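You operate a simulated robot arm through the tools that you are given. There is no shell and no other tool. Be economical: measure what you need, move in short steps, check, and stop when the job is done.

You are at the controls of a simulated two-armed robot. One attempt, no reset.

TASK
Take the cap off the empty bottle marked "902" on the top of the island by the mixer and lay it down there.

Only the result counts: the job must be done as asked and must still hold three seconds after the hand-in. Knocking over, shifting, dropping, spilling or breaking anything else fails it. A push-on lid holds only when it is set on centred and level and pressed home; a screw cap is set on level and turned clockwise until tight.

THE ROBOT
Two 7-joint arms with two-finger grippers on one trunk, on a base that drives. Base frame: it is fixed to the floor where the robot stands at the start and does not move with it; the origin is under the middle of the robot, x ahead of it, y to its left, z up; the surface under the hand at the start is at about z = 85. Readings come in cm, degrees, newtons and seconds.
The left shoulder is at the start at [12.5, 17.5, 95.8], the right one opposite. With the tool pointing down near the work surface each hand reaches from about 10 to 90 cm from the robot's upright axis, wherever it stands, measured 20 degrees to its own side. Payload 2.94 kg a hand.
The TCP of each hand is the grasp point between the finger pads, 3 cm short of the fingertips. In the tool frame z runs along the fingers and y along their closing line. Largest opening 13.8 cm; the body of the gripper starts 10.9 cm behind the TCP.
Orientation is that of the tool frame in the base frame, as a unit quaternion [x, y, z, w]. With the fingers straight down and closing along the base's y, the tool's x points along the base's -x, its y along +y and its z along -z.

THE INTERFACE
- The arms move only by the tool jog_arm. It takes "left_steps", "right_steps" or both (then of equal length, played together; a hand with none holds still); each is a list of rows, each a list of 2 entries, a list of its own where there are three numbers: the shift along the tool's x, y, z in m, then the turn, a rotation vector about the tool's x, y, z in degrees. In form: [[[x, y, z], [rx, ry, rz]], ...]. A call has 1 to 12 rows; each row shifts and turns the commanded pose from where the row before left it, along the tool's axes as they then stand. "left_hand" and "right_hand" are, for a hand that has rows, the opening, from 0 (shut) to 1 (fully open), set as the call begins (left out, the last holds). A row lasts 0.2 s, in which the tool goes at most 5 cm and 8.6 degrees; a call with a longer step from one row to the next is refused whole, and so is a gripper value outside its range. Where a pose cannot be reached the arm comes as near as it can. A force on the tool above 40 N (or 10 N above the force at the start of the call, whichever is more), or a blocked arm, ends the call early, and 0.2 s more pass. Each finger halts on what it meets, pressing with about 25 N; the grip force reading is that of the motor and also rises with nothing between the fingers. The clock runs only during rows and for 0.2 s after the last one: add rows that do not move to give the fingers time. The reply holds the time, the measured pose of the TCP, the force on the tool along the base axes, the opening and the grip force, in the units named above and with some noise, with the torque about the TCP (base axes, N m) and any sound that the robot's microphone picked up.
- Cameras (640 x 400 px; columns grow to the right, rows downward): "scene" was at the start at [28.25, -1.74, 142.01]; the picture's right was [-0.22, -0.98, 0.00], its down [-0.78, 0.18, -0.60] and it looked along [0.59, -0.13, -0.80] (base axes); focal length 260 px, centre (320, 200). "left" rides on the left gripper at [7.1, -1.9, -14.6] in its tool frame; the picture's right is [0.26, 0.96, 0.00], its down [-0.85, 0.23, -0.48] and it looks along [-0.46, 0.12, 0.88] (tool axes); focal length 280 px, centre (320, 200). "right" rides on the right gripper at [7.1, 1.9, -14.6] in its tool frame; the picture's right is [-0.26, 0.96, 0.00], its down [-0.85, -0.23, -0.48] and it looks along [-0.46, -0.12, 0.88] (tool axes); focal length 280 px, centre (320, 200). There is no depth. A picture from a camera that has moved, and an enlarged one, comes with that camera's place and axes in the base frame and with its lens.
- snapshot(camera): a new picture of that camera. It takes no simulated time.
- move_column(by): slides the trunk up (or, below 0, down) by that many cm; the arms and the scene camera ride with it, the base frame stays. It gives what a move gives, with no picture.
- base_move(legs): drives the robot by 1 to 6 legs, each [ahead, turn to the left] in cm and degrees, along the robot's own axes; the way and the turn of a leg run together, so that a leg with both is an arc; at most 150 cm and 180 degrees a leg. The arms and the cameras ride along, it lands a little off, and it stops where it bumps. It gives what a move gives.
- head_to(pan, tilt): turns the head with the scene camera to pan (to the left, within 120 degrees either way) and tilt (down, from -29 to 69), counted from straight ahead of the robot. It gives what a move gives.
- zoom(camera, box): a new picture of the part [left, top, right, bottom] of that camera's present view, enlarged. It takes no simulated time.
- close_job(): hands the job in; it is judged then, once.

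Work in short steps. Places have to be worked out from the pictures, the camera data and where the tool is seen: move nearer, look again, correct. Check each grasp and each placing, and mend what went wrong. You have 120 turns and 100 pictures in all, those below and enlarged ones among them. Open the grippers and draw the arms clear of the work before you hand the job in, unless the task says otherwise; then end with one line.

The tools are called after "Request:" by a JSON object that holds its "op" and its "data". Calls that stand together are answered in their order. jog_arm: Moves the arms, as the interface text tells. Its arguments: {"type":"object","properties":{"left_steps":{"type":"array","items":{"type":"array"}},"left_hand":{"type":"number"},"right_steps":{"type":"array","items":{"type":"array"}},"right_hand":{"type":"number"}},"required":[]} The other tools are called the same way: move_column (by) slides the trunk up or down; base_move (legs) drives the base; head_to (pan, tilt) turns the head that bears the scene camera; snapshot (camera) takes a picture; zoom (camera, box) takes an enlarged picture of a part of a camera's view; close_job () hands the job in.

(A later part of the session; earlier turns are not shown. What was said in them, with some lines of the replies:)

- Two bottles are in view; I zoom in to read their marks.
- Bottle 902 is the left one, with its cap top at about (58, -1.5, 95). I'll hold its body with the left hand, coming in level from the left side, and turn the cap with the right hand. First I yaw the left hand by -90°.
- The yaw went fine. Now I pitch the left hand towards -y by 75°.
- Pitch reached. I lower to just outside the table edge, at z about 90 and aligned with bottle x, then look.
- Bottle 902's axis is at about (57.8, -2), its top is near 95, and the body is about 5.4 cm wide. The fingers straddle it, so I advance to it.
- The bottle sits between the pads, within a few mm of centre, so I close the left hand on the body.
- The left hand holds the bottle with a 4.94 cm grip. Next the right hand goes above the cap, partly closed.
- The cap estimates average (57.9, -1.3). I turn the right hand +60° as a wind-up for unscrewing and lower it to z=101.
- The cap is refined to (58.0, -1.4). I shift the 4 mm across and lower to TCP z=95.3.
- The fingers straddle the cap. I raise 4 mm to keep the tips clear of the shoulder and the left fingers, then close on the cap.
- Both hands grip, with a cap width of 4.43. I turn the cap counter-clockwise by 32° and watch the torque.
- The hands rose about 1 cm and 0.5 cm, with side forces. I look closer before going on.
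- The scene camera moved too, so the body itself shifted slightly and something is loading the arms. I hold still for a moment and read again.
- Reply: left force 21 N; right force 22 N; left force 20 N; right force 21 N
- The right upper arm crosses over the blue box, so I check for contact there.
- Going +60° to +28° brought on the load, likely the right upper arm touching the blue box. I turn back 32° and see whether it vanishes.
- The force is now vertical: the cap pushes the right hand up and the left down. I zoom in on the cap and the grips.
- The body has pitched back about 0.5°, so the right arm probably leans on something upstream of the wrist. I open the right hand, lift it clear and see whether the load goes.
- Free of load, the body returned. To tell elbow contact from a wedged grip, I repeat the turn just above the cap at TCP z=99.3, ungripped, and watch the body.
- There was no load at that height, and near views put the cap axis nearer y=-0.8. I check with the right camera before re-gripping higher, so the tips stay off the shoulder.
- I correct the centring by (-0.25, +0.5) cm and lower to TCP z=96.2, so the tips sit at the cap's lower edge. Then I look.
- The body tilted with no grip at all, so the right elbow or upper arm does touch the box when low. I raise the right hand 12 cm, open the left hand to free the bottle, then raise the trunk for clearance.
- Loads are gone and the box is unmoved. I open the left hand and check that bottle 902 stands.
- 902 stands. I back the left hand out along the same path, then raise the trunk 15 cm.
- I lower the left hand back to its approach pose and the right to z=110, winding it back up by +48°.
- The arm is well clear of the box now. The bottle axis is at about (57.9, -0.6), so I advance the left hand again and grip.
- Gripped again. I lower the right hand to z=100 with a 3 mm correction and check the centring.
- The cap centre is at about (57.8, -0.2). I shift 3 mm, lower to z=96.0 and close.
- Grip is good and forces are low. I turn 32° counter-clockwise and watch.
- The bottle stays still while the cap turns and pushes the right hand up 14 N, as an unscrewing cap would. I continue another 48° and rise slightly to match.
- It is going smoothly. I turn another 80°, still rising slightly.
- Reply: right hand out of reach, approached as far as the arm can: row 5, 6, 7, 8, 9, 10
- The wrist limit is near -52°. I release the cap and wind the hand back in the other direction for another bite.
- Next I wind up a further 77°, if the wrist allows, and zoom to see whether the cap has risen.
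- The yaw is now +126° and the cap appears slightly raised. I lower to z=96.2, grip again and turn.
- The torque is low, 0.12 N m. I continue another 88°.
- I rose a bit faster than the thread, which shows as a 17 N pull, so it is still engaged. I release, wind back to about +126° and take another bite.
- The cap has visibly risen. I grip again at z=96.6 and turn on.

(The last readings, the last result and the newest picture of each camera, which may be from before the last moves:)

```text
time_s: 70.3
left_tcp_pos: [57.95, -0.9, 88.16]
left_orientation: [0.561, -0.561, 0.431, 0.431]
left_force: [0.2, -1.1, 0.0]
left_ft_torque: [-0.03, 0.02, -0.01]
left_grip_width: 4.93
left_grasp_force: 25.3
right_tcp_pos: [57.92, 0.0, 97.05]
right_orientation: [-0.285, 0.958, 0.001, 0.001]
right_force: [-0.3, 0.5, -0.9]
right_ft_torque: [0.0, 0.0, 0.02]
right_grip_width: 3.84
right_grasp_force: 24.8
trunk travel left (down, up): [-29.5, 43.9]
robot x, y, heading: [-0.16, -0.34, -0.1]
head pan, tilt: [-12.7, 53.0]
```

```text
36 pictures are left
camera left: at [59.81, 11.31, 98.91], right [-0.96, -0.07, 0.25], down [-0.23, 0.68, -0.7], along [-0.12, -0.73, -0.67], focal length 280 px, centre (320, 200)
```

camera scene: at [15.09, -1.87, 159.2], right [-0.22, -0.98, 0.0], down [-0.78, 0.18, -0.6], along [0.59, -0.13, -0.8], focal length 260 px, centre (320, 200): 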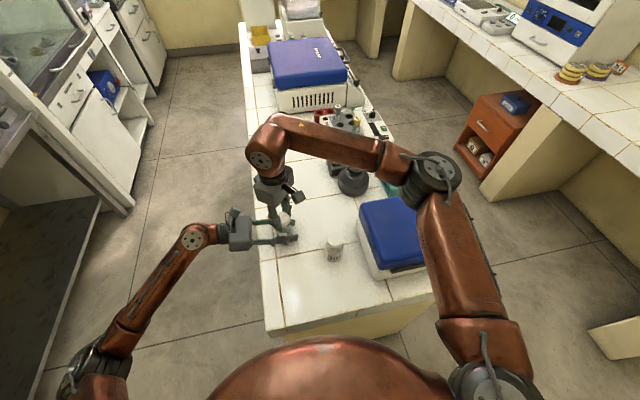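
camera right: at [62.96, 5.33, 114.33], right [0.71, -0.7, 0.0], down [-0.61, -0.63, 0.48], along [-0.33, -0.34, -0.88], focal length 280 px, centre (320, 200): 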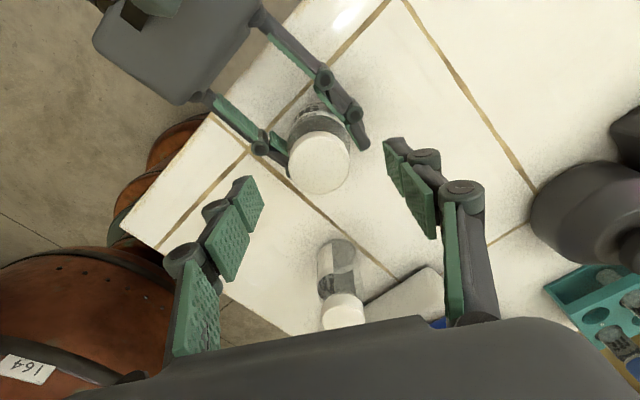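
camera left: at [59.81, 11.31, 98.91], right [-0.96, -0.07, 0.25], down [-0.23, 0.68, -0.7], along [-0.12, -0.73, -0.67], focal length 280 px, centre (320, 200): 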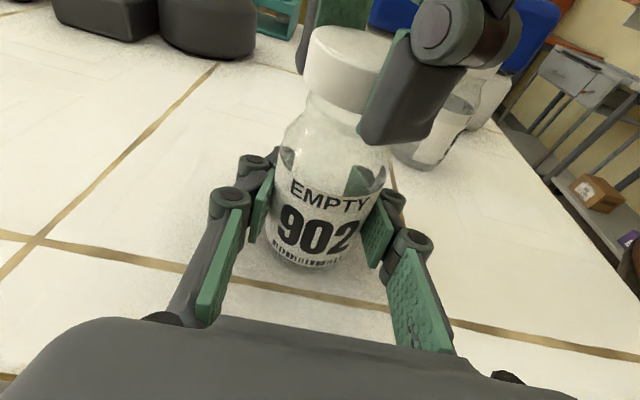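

All forces fell to zero, so the cap is off the thread. I lift it slowly while the left hand holds the bottle.

Request:
{"op": "jog_arm", "data": {"right_steps": [[[0, 0, -0.005], [0, 0, 0]], [[0, 0, -0.005], [0, 0, 0]], [[0, 0, -0.01], [0, 0, 0]], [[0, 0, -0.02], [0, 0, 0]], [[0, 0, -0.02], [0, 0, 0]], [[0, 0, 0], [0, 0, 0]]]}}

Request:
{"op": "snapshot", "data": {"camera": "left"}}

Request:
{"op": "snapshot", "data": {"camera": "right"}}

Request:
{"op": "snapshot", "data": {"camera": "scene"}}

```text
time_s: 71.7
left_tcp_pos: [57.91, -0.9, 88.05]
left_orientation: [0.562, -0.56, 0.432, 0.43]
left_force: [0.3, 0.9, -0.2]
left_ft_torque: [0.0, 0.04, -0.02]
left_grip_width: 4.94
left_grasp_force: 25.1
right_tcp_pos: [57.89, -0.12, 103.0]
right_orientation: [-0.284, 0.959, 0.0, 0.0]
right_force: [-0.7, 0.2, -0.3]
right_ft_torque: [0.01, 0.02, 0.02]
right_grip_width: 3.83
right_grasp_force: 24.9
trunk travel left (down, up): [-29.5, 43.9]
robot x, y, heading: [0.18, -0.19, -0.1]
head pan, tilt: [-12.7, 53.0]
```

```text
35 pictures are left
camera left: at [59.82, 11.31, 98.89], right [-0.96, -0.07, 0.25], down [-0.23, 0.68, -0.7], along [-0.12, -0.73, -0.67], focal length 280 px, centre (320, 200)
```

left: 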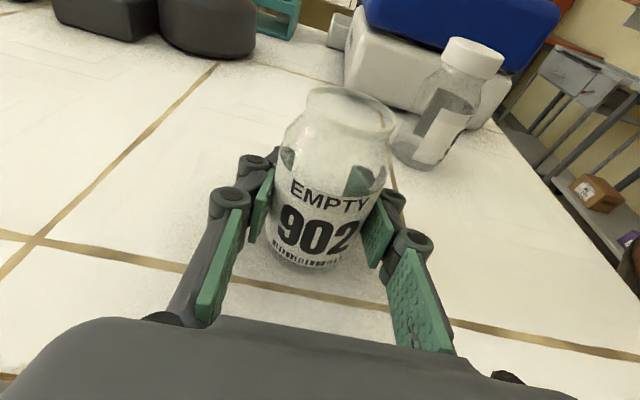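

```text
34 pictures are left
camera right: at [50.91, -2.36, 117.6], right [-0.31, 0.95, 0.0], down [0.84, 0.27, 0.48], along [0.45, 0.15, -0.88], focal length 280 px, centre (320, 200)
```

right: 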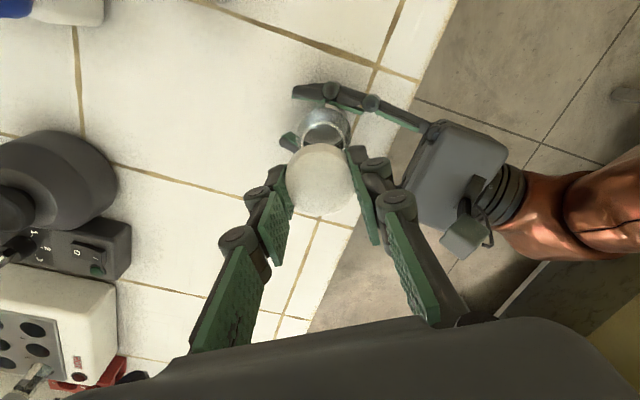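

```text
33 pictures are left
camera scene: at [15.12, -1.87, 159.19], right [-0.22, -0.98, 0.0], down [-0.78, 0.18, -0.6], along [0.59, -0.13, -0.8], focal length 260 px, centre (320, 200)
```

scene: 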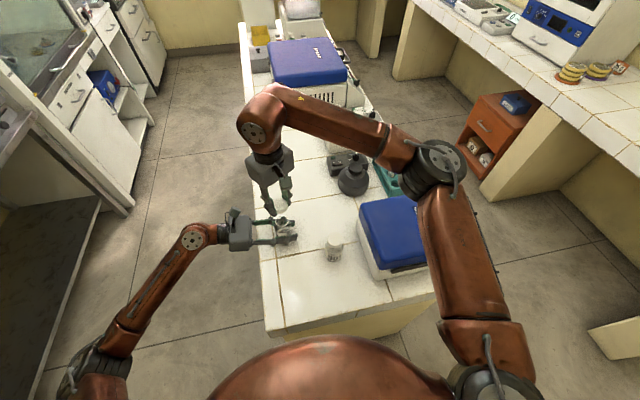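

The cap is off and in the right hand. I carry it to clear tile at about (71, -6) and lower it to just above the surface.

Request:
{"op": "jog_arm", "data": {"right_steps": [[[-0.0156, -0.0242, 0], [0, 0, 0]], [[-0.0156, -0.0242, 0], [0, 0, 0]], [[-0.0156, -0.0242, 0], [0, 0, 0]], [[-0.0156, -0.0242, 0], [0, 0, 0]], [[-0.0156, -0.0242, 0], [0, 0, 0]], [[0, 0, 0.03], [0, 0, 0]], [[0, 0, 0.03], [0, 0, 0]], [[0, 0, 0.03], [0, 0, 0]], [[0, 0, 0.03], [0, 0, 0]], [[0, 0, 0], [0, 0, 0]]]}}

Request:
{"op": "snapshot", "data": {"camera": "right"}}

Request:
{"op": "snapshot", "data": {"camera": "scene"}}

Request:
{"op": "snapshot", "data": {"camera": "left"}}

```text
time_s: 73.9
left_tcp_pos: [57.82, -0.9, 88.2]
left_orientation: [0.561, -0.561, 0.43, 0.43]
left_force: [-0.2, -0.6, 0.5]
left_ft_torque: [-0.01, -0.02, 0.04]
left_grip_width: 4.94
left_grasp_force: 25.1
right_tcp_pos: [68.15, -4.6, 90.78]
right_orientation: [-0.284, 0.959, -0.001, -0.001]
right_force: [-0.4, -0.1, -0.8]
right_ft_torque: [-0.01, -0.03, 0.0]
right_grip_width: 3.96
right_grasp_force: 24.9
right hand out of reach, approached as far as the arm can: row 5
trunk travel left (down, up): [-29.5, 43.9]
robot x, y, heading: [-0.12, -0.3, -0.1]
head pan, tilt: [-12.7, 53.0]
```

```text
32 pictures are left
camera right: at [61.04, -6.82, 105.39], right [-0.31, 0.95, 0.0], down [0.84, 0.27, 0.48], along [0.45, 0.15, -0.88], focal length 280 px, centre (320, 200)
```

right: 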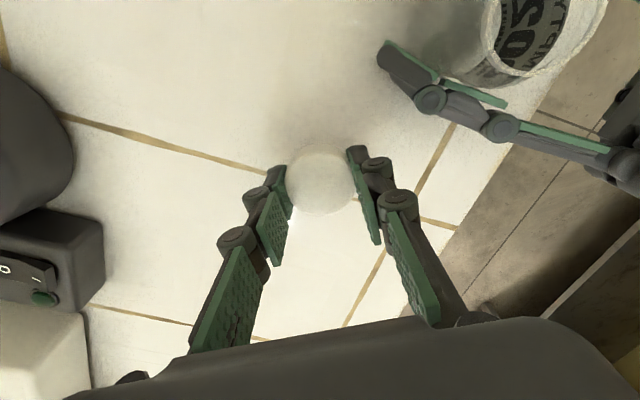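

```text
31 pictures are left
camera scene: at [15.07, -1.86, 159.21], right [-0.22, -0.98, 0.0], down [-0.78, 0.18, -0.6], along [0.59, -0.13, -0.8], focal length 260 px, centre (320, 200)
```

scene: 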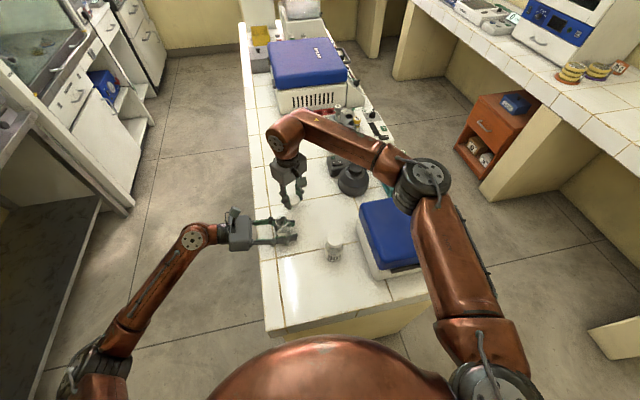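

```text
30 pictures are left
camera left: at [59.79, 11.31, 98.92], right [-0.96, -0.07, 0.25], down [-0.23, 0.68, -0.7], along [-0.12, -0.73, -0.67], focal length 280 px, centre (320, 200)
```

left: 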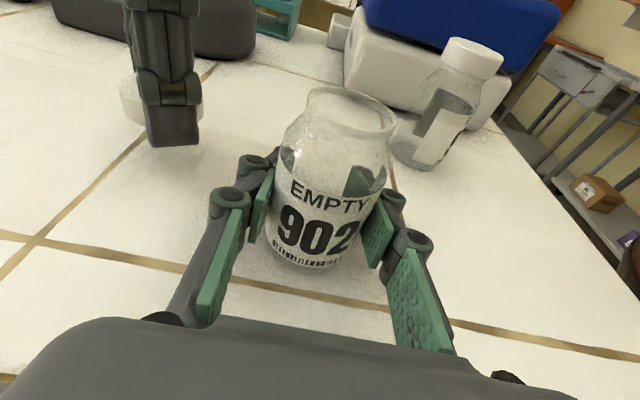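

The place (68, -4.6) is clear. I lower in small rows towards contact.

Request:
{"op": "jog_arm", "data": {"right_steps": [[[0, 0, 0.005], [0, 0, 0]], [[0, 0, 0.005], [0, 0, 0]], [[0, 0, 0.005], [0, 0, 0]], [[0, 0, 0.003], [0, 0, 0]], [[0, 0, 0.003], [0, 0, 0]], [[0, 0, 0.002], [0, 0, 0]], [[0, 0, 0], [0, 0, 0]]]}}

Request:
{"op": "zoom", "data": {"camera": "left", "box": [80, 40, 272, 160]}}

```text
time_s: 75.5
left_tcp_pos: [57.85, -0.89, 88.04]
left_orientation: [-0.561, 0.561, -0.43, -0.431]
left_force: [-0.1, 0.2, 0.6]
left_ft_torque: [0.03, -0.02, 0.02]
left_grip_width: 4.89
left_grasp_force: 25.1
right_tcp_pos: [68.49, -4.63, 88.64]
right_orientation: [-0.284, 0.959, 0.0, 0.0]
right_force: [-0.3, 0.1, -1.0]
right_ft_torque: [-0.02, -0.04, 0.03]
right_grip_width: 3.98
right_grasp_force: 25.0
trunk travel left (down, up): [-29.5, 43.9]
robot x, y, heading: [-0.02, -0.18, -0.1]
head pan, tilt: [-12.7, 53.0]
```

```text
3.33 times, centred on (176, 100) of left
camera zoom: at [59.81, 11.31, 98.9], right [-0.96, -0.07, 0.25], down [-0.23, 0.68, -0.7], along [-0.12, -0.73, -0.67], focal length 935 px, centre (800, 533)
```

zoom: 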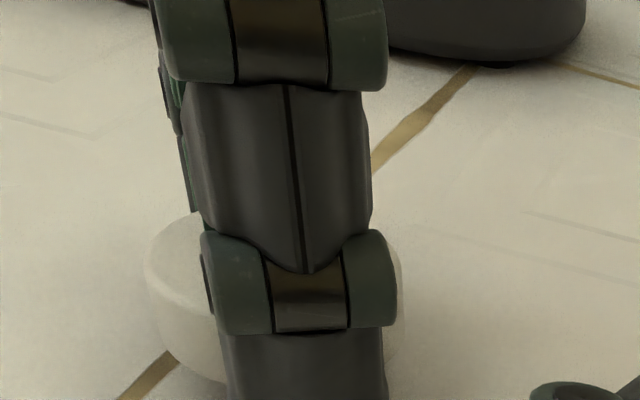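

No contact yet, so I keep lowering in 1–2 mm rows.

Request:
{"op": "jog_arm", "data": {"right_steps": [[[0, 0, 0.001], [0, 0, 0]], [[0, 0, 0.001], [0, 0, 0]], [[0, 0, 0.001], [0, 0, 0]], [[0, 0, 0.001], [0, 0, 0]], [[0, 0, 0.001], [0, 0, 0]], [[0, 0, 0.001], [0, 0, 0]]]}}

Request:
{"op": "zoom", "data": {"camera": "left", "box": [80, 80, 272, 200]}}

```text
time_s: 76.9
left_tcp_pos: [57.86, -0.93, 88.19]
left_orientation: [-0.561, 0.561, -0.43, -0.431]
left_force: [0.0, -0.5, 0.6]
left_ft_torque: [0.02, 0.0, -0.02]
left_grip_width: 4.93
left_grasp_force: 24.8
right_tcp_pos: [68.35, -4.68, 87.91]
right_orientation: [-0.284, 0.959, 0.0, 0.0]
right_force: [0.1, 0.1, -0.1]
right_ft_torque: [-0.04, -0.01, 0.0]
right_grip_width: 4.0
right_grasp_force: 25.3
trunk travel left (down, up): [-29.5, 43.9]
robot x, y, heading: [0.1, -0.37, 0.1]
head pan, tilt: [-12.7, 53.0]
```

```text
3.33 times, centred on (176, 140) of left
camera zoom: at [59.81, 11.3, 98.9], right [-0.96, -0.07, 0.25], down [-0.23, 0.68, -0.7], along [-0.12, -0.73, -0.67], focal length 935 px, centre (800, 400)
```

zoom: 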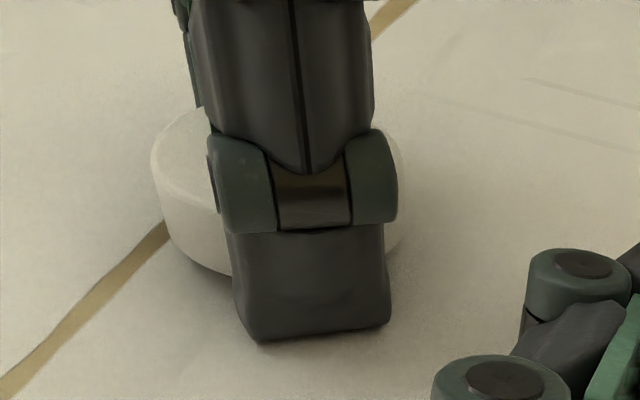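

Nearly there. I lower further until a force shows.

Request:
{"op": "jog_arm", "data": {"right_steps": [[[0, 0, 0.001], [0, 0, 0]], [[0, 0, 0.001], [0, 0, 0]], [[0, 0, 0.001], [0, 0, 0]], [[0, 0, 0.001], [0, 0, 0]]]}}

Request:
{"op": "zoom", "data": {"camera": "left", "box": [80, 80, 272, 200]}}

```text
time_s: 77.9
left_tcp_pos: [57.78, -0.79, 88.29]
left_orientation: [-0.561, 0.561, -0.431, -0.43]
left_force: [-0.2, -0.1, 0.0]
left_ft_torque: [0.01, 0.01, 0.02]
left_grip_width: 4.93
left_grasp_force: 24.6
right_tcp_pos: [68.43, -4.75, 88.11]
right_orientation: [-0.283, 0.959, 0.0, 0.002]
right_force: [1.2, -5.5, 22.8]
right_ft_torque: [-0.1, 0.1, 0.2]
right_grip_width: 3.96
right_grasp_force: 24.8
trunk travel left (down, up): [-29.5, 43.9]
robot x, y, heading: [-0.0, -0.3, -0.0]
head pan, tilt: [-12.7, 53.0]
```

```text
3.33 times, centred on (176, 140) of left
camera zoom: at [59.68, 11.26, 99.04], right [-0.97, -0.07, 0.25], down [-0.23, 0.68, -0.7], along [-0.12, -0.73, -0.67], focal length 935 px, centre (800, 400)
```

zoom: 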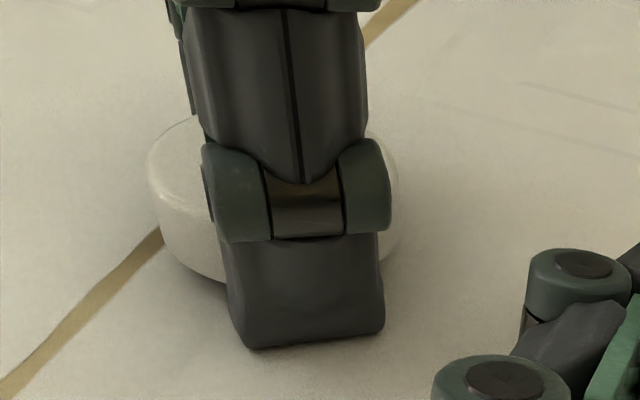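

Contact made, at 23 N. I ease up 2 mm, open the fingers modestly, wait and rise straight up.

Request:
{"op": "jog_arm", "data": {"right_steps": [[[0, 0, -0.002], [0, 0, 0]], [[0, 0, 0], [0, 0, 0]]]}}

Request:
{"op": "jog_arm", "data": {"right_steps": [[[0, 0, 0], [0, 0, 0]], [[0, 0, 0], [0, 0, 0]], [[0, 0, 0], [0, 0, 0]], [[0, 0, 0], [0, 0, 0]], [[0, 0, 0], [0, 0, 0]]], "right_hand": 0.46}}

Request:
{"op": "snapshot", "data": {"camera": "right"}}

```text
time_s: 78.5
left_tcp_pos: [57.66, -0.84, 88.19]
left_orientation: [-0.561, 0.561, -0.43, -0.43]
left_force: [-0.7, -0.3, -0.2]
left_ft_torque: [0.0, -0.03, 0.0]
left_grip_width: 4.92
left_grasp_force: 24.8
right_tcp_pos: [68.42, -4.71, 87.98]
right_orientation: [-0.283, 0.959, 0.0, 0.001]
right_force: [4.4, -6.9, 23.8]
right_ft_torque: [-0.12, 0.04, -0.03]
right_grip_width: 3.98
right_grasp_force: 24.5
trunk travel left (down, up): [-29.5, 43.9]
robot x, y, heading: [0.17, 0.09, -0.2]
head pan, tilt: [-12.7, 53.0]
```

```text
time_s: 79.7
left_tcp_pos: [57.79, -0.9, 88.17]
left_orientation: [0.561, -0.561, 0.43, 0.43]
left_force: [0.0, -0.1, -0.9]
left_ft_torque: [0.0, 0.0, 0.01]
left_grip_width: 4.92
left_grasp_force: 25.0
right_tcp_pos: [68.41, -4.61, 87.82]
right_orientation: [-0.283, 0.959, 0.0, 0.0]
right_force: [-0.8, 0.0, 5.7]
right_ft_torque: [0.0, 0.01, 0.04]
right_grip_width: 6.14
right_grasp_force: 0.0
trunk travel left (down, up): [-29.5, 43.9]
robot x, y, heading: [0.06, -0.13, 0.0]
head pan, tilt: [-12.7, 53.0]
```

```text
26 pictures are left
camera right: at [61.3, -6.89, 102.41], right [-0.31, 0.95, 0.0], down [0.84, 0.27, 0.48], along [0.45, 0.15, -0.88], focal length 280 px, centre (320, 200)
```

right: 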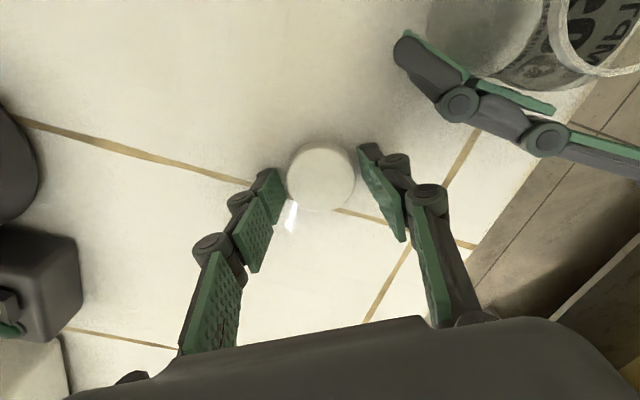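

The cap is released and lies on the tile. I raise the right hand straight up and open the left hand on the bottle.

Request:
{"op": "jog_arm", "data": {"right_steps": [[[0, 0, -0.005], [0, 0, 0]], [[0, 0, -0.015], [0, 0, 0]], [[0, 0, -0.03], [0, 0, 0]], [[0, 0, -0.04], [0, 0, 0]], [[0, 0, -0.04], [0, 0, 0]], [[0, 0, -0.04], [0, 0, 0]], [[0, 0, 0], [0, 0, 0]]]}}

Request:
{"op": "snapshot", "data": {"camera": "right"}}

Request:
{"op": "snapshot", "data": {"camera": "left"}}

```text
time_s: 81.3
left_tcp_pos: [57.92, -0.83, 88.04]
left_orientation: [0.561, -0.56, 0.431, 0.43]
left_force: [0.5, -0.6, 0.4]
left_ft_torque: [-0.01, 0.0, -0.04]
left_grip_width: 4.93
left_grasp_force: 25.7
right_tcp_pos: [67.98, -4.78, 104.99]
right_orientation: [-0.284, 0.959, 0.0, -0.001]
right_force: [0.2, -1.1, -0.2]
right_ft_torque: [-0.03, 0.02, 0.02]
right_grip_width: 6.35
right_grasp_force: 0.2
trunk travel left (down, up): [-29.5, 43.9]
robot x, y, heading: [-0.02, 0.17, -0.1]
head pan, tilt: [-12.7, 53.0]
```

```text
25 pictures are left
camera right: at [60.9, -7.06, 119.61], right [-0.31, 0.95, 0.0], down [0.84, 0.27, 0.47], along [0.45, 0.15, -0.88], focal length 280 px, centre (320, 200)
```

right: 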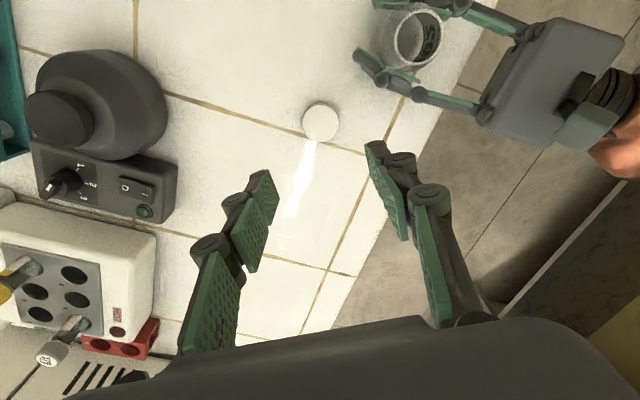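

```text
24 pictures are left
camera left: at [59.85, 11.29, 98.86], right [-0.96, -0.07, 0.25], down [-0.23, 0.68, -0.7], along [-0.13, -0.73, -0.67], focal length 280 px, centre (320, 200)
```

left: 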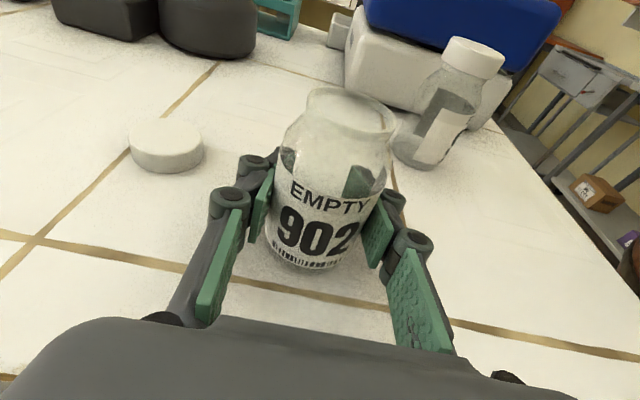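

The cap lies flat, clear of everything. I open the left hand only to about 7 cm so the finger stays away from the cap, and check that the bottle stands.

Request:
{"op": "jog_arm", "data": {"left_steps": [[[0, 0, 0], [0, 0, 0]], [[0, 0, 0], [0, 0, 0]], [[0, 0, 0], [0, 0, 0]], [[0, 0, 0], [0, 0, 0]]], "left_hand": 0.52}}

Request:
{"op": "snapshot", "data": {"camera": "left"}}

```text
time_s: 82.3
left_tcp_pos: [57.91, -0.87, 88.18]
left_orientation: [-0.561, 0.561, -0.43, -0.43]
left_force: [-0.2, -0.5, -0.1]
left_ft_torque: [0.02, -0.02, 0.03]
left_grip_width: 7.2
left_grasp_force: 0.1
right_tcp_pos: [67.98, -4.85, 105.07]
right_orientation: [-0.285, 0.959, -0.001, -0.001]
right_force: [-0.6, -0.4, 1.0]
right_ft_torque: [0.0, 0.03, 0.0]
right_grip_width: 6.35
right_grasp_force: 0.1
trunk travel left (down, up): [-29.5, 43.9]
robot x, y, heading: [-0.52, 0.07, 0.0]
head pan, tilt: [-12.7, 53.0]
```

```text
23 pictures are left
camera left: at [59.8, 11.31, 98.9], right [-0.96, -0.07, 0.25], down [-0.23, 0.68, -0.7], along [-0.12, -0.73, -0.67], focal length 280 px, centre (320, 200)
```

left: 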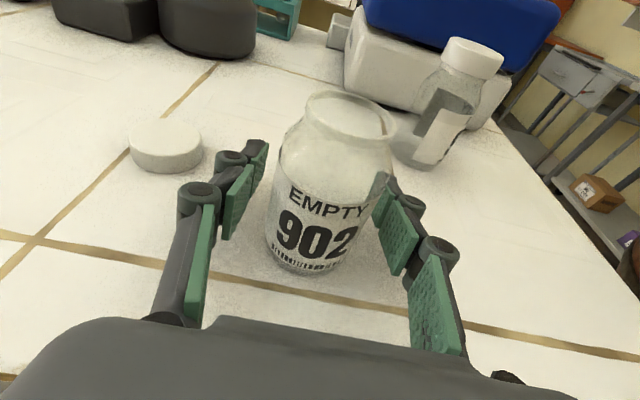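

The bottle stands. One finger is close to it, so I nudge the hand 4 mm to centre, retreat along the approach path, and raise the right hand further.

Request:
{"op": "jog_arm", "data": {"left_steps": [[[0, 0.004, 0], [0, 0, 0]], [[-0.003, 0, -0.0184], [0, 0, 0]], [[-0.003, 0, -0.0184], [0, 0, 0]], [[-0.003, 0, -0.0184], [0, 0, 0]], [[-0.003, 0, -0.0184], [0, 0, 0]], [[-0.003, 0, -0.0184], [0, 0, 0]], [[-0.003, 0, -0.0184], [0, 0, 0]], [[-0.003, 0, -0.0184], [0, 0, 0]], [[-0.003, 0, -0.0184], [0, 0, 0]], [[0, 0, -0.03], [0, 0, 0]], [[0, 0, 0], [0, 0, 0]]]}}

Request:
{"op": "jog_arm", "data": {"right_steps": [[[0, 0, -0.04], [0, 0, 0]], [[0, 0, -0.04], [0, 0, 0]], [[0, 0, -0.04], [0, 0, 0]], [[0, 0, 0], [0, 0, 0]]], "right_hand": 1}}

Request:
{"op": "snapshot", "data": {"camera": "left"}}

Request:
{"op": "snapshot", "data": {"camera": "scene"}}

Request:
{"op": "snapshot", "data": {"camera": "right"}}

```text
time_s: 84.7
left_tcp_pos: [57.65, 16.76, 90.48]
left_orientation: [0.562, -0.56, 0.431, 0.43]
left_force: [0.7, 0.9, -0.5]
left_ft_torque: [0.02, 0.0, -0.02]
left_grip_width: 7.19
left_grasp_force: 0.0
right_tcp_pos: [67.88, -4.82, 105.11]
right_orientation: [-0.284, 0.959, -0.001, 0.0]
right_force: [-0.2, -0.4, -0.7]
right_ft_torque: [-0.02, 0.0, 0.01]
right_grip_width: 6.35
right_grasp_force: 0.1
trunk travel left (down, up): [-29.5, 43.9]
robot x, y, heading: [-0.01, -0.22, 0.2]
head pan, tilt: [-12.7, 53.0]
```

```text
time_s: 85.7
left_tcp_pos: [57.76, 16.77, 90.41]
left_orientation: [-0.561, 0.561, -0.429, -0.432]
left_force: [0.5, -0.5, -0.4]
left_ft_torque: [-0.01, 0.0, -0.03]
left_grip_width: 7.16
left_grasp_force: 0.1
right_tcp_pos: [66.29, -4.96, 115.1]
right_orientation: [-0.282, 0.959, 0.0, 0.001]
right_force: [0.8, 0.0, -0.2]
right_ft_torque: [0.01, 0.05, 0.02]
right_grip_width: 13.77
right_grasp_force: 0.1
right hand out of reach, approached as far as the arm can: row 1, 2, 3
trunk travel left (down, up): [-29.5, 43.9]
robot x, y, heading: [0.25, -0.19, -0.1]
head pan, tilt: [-12.7, 53.0]
```

```text
22 pictures are left
camera left: at [59.73, 28.91, 101.2], right [-0.96, -0.07, 0.26], down [-0.23, 0.68, -0.7], along [-0.13, -0.73, -0.67], focal length 280 px, centre (320, 200)
```

left: 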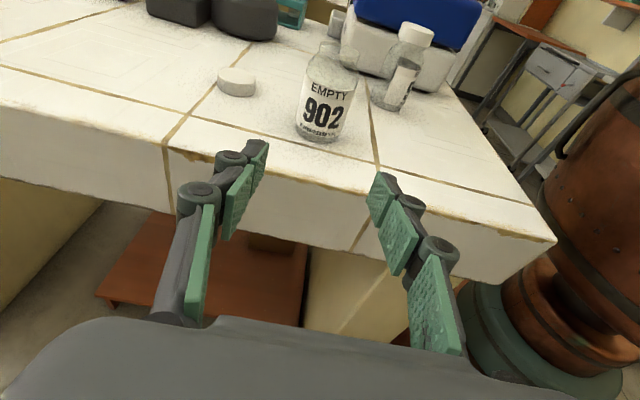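

```text
21 pictures are left
camera scene: at [15.3, -1.86, 159.16], right [-0.22, -0.98, 0.0], down [-0.78, 0.18, -0.6], along [0.59, -0.13, -0.8], focal length 260 px, centre (320, 200)
```

scene: 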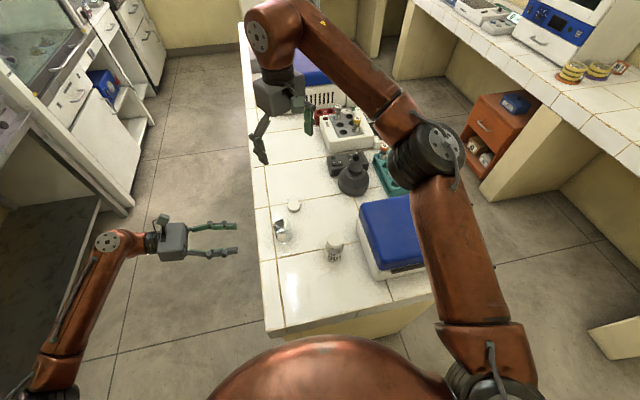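

```text
20 pictures are left
camera right: at [59.2, -7.06, 129.65], right [-0.3, 0.95, 0.0], down [0.84, 0.27, 0.48], along [0.45, 0.14, -0.88], focal length 280 px, centre (320, 200)
```

right: 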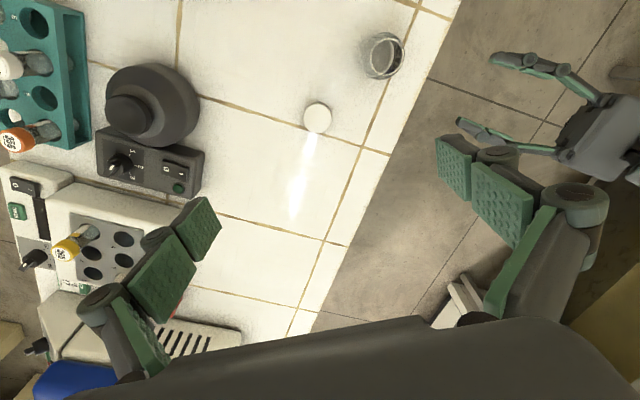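

Bottle 902 stands open, its cap lies flat on the island top, nothing else has moved, and both arms are clear. I hand the job in.

Request:
{"op": "close_job", "data": {}}

```text
The job is handed in.
```

I unscrewed the cap from bottle 902 and laid it flat on the island top, about 10 cm from the bottle; I've handed the job in. During my first try at the cap, what I took to be the right arm pressed on the blue box; I backed off and raised the trunk, and the later pictures show no shift of the box.
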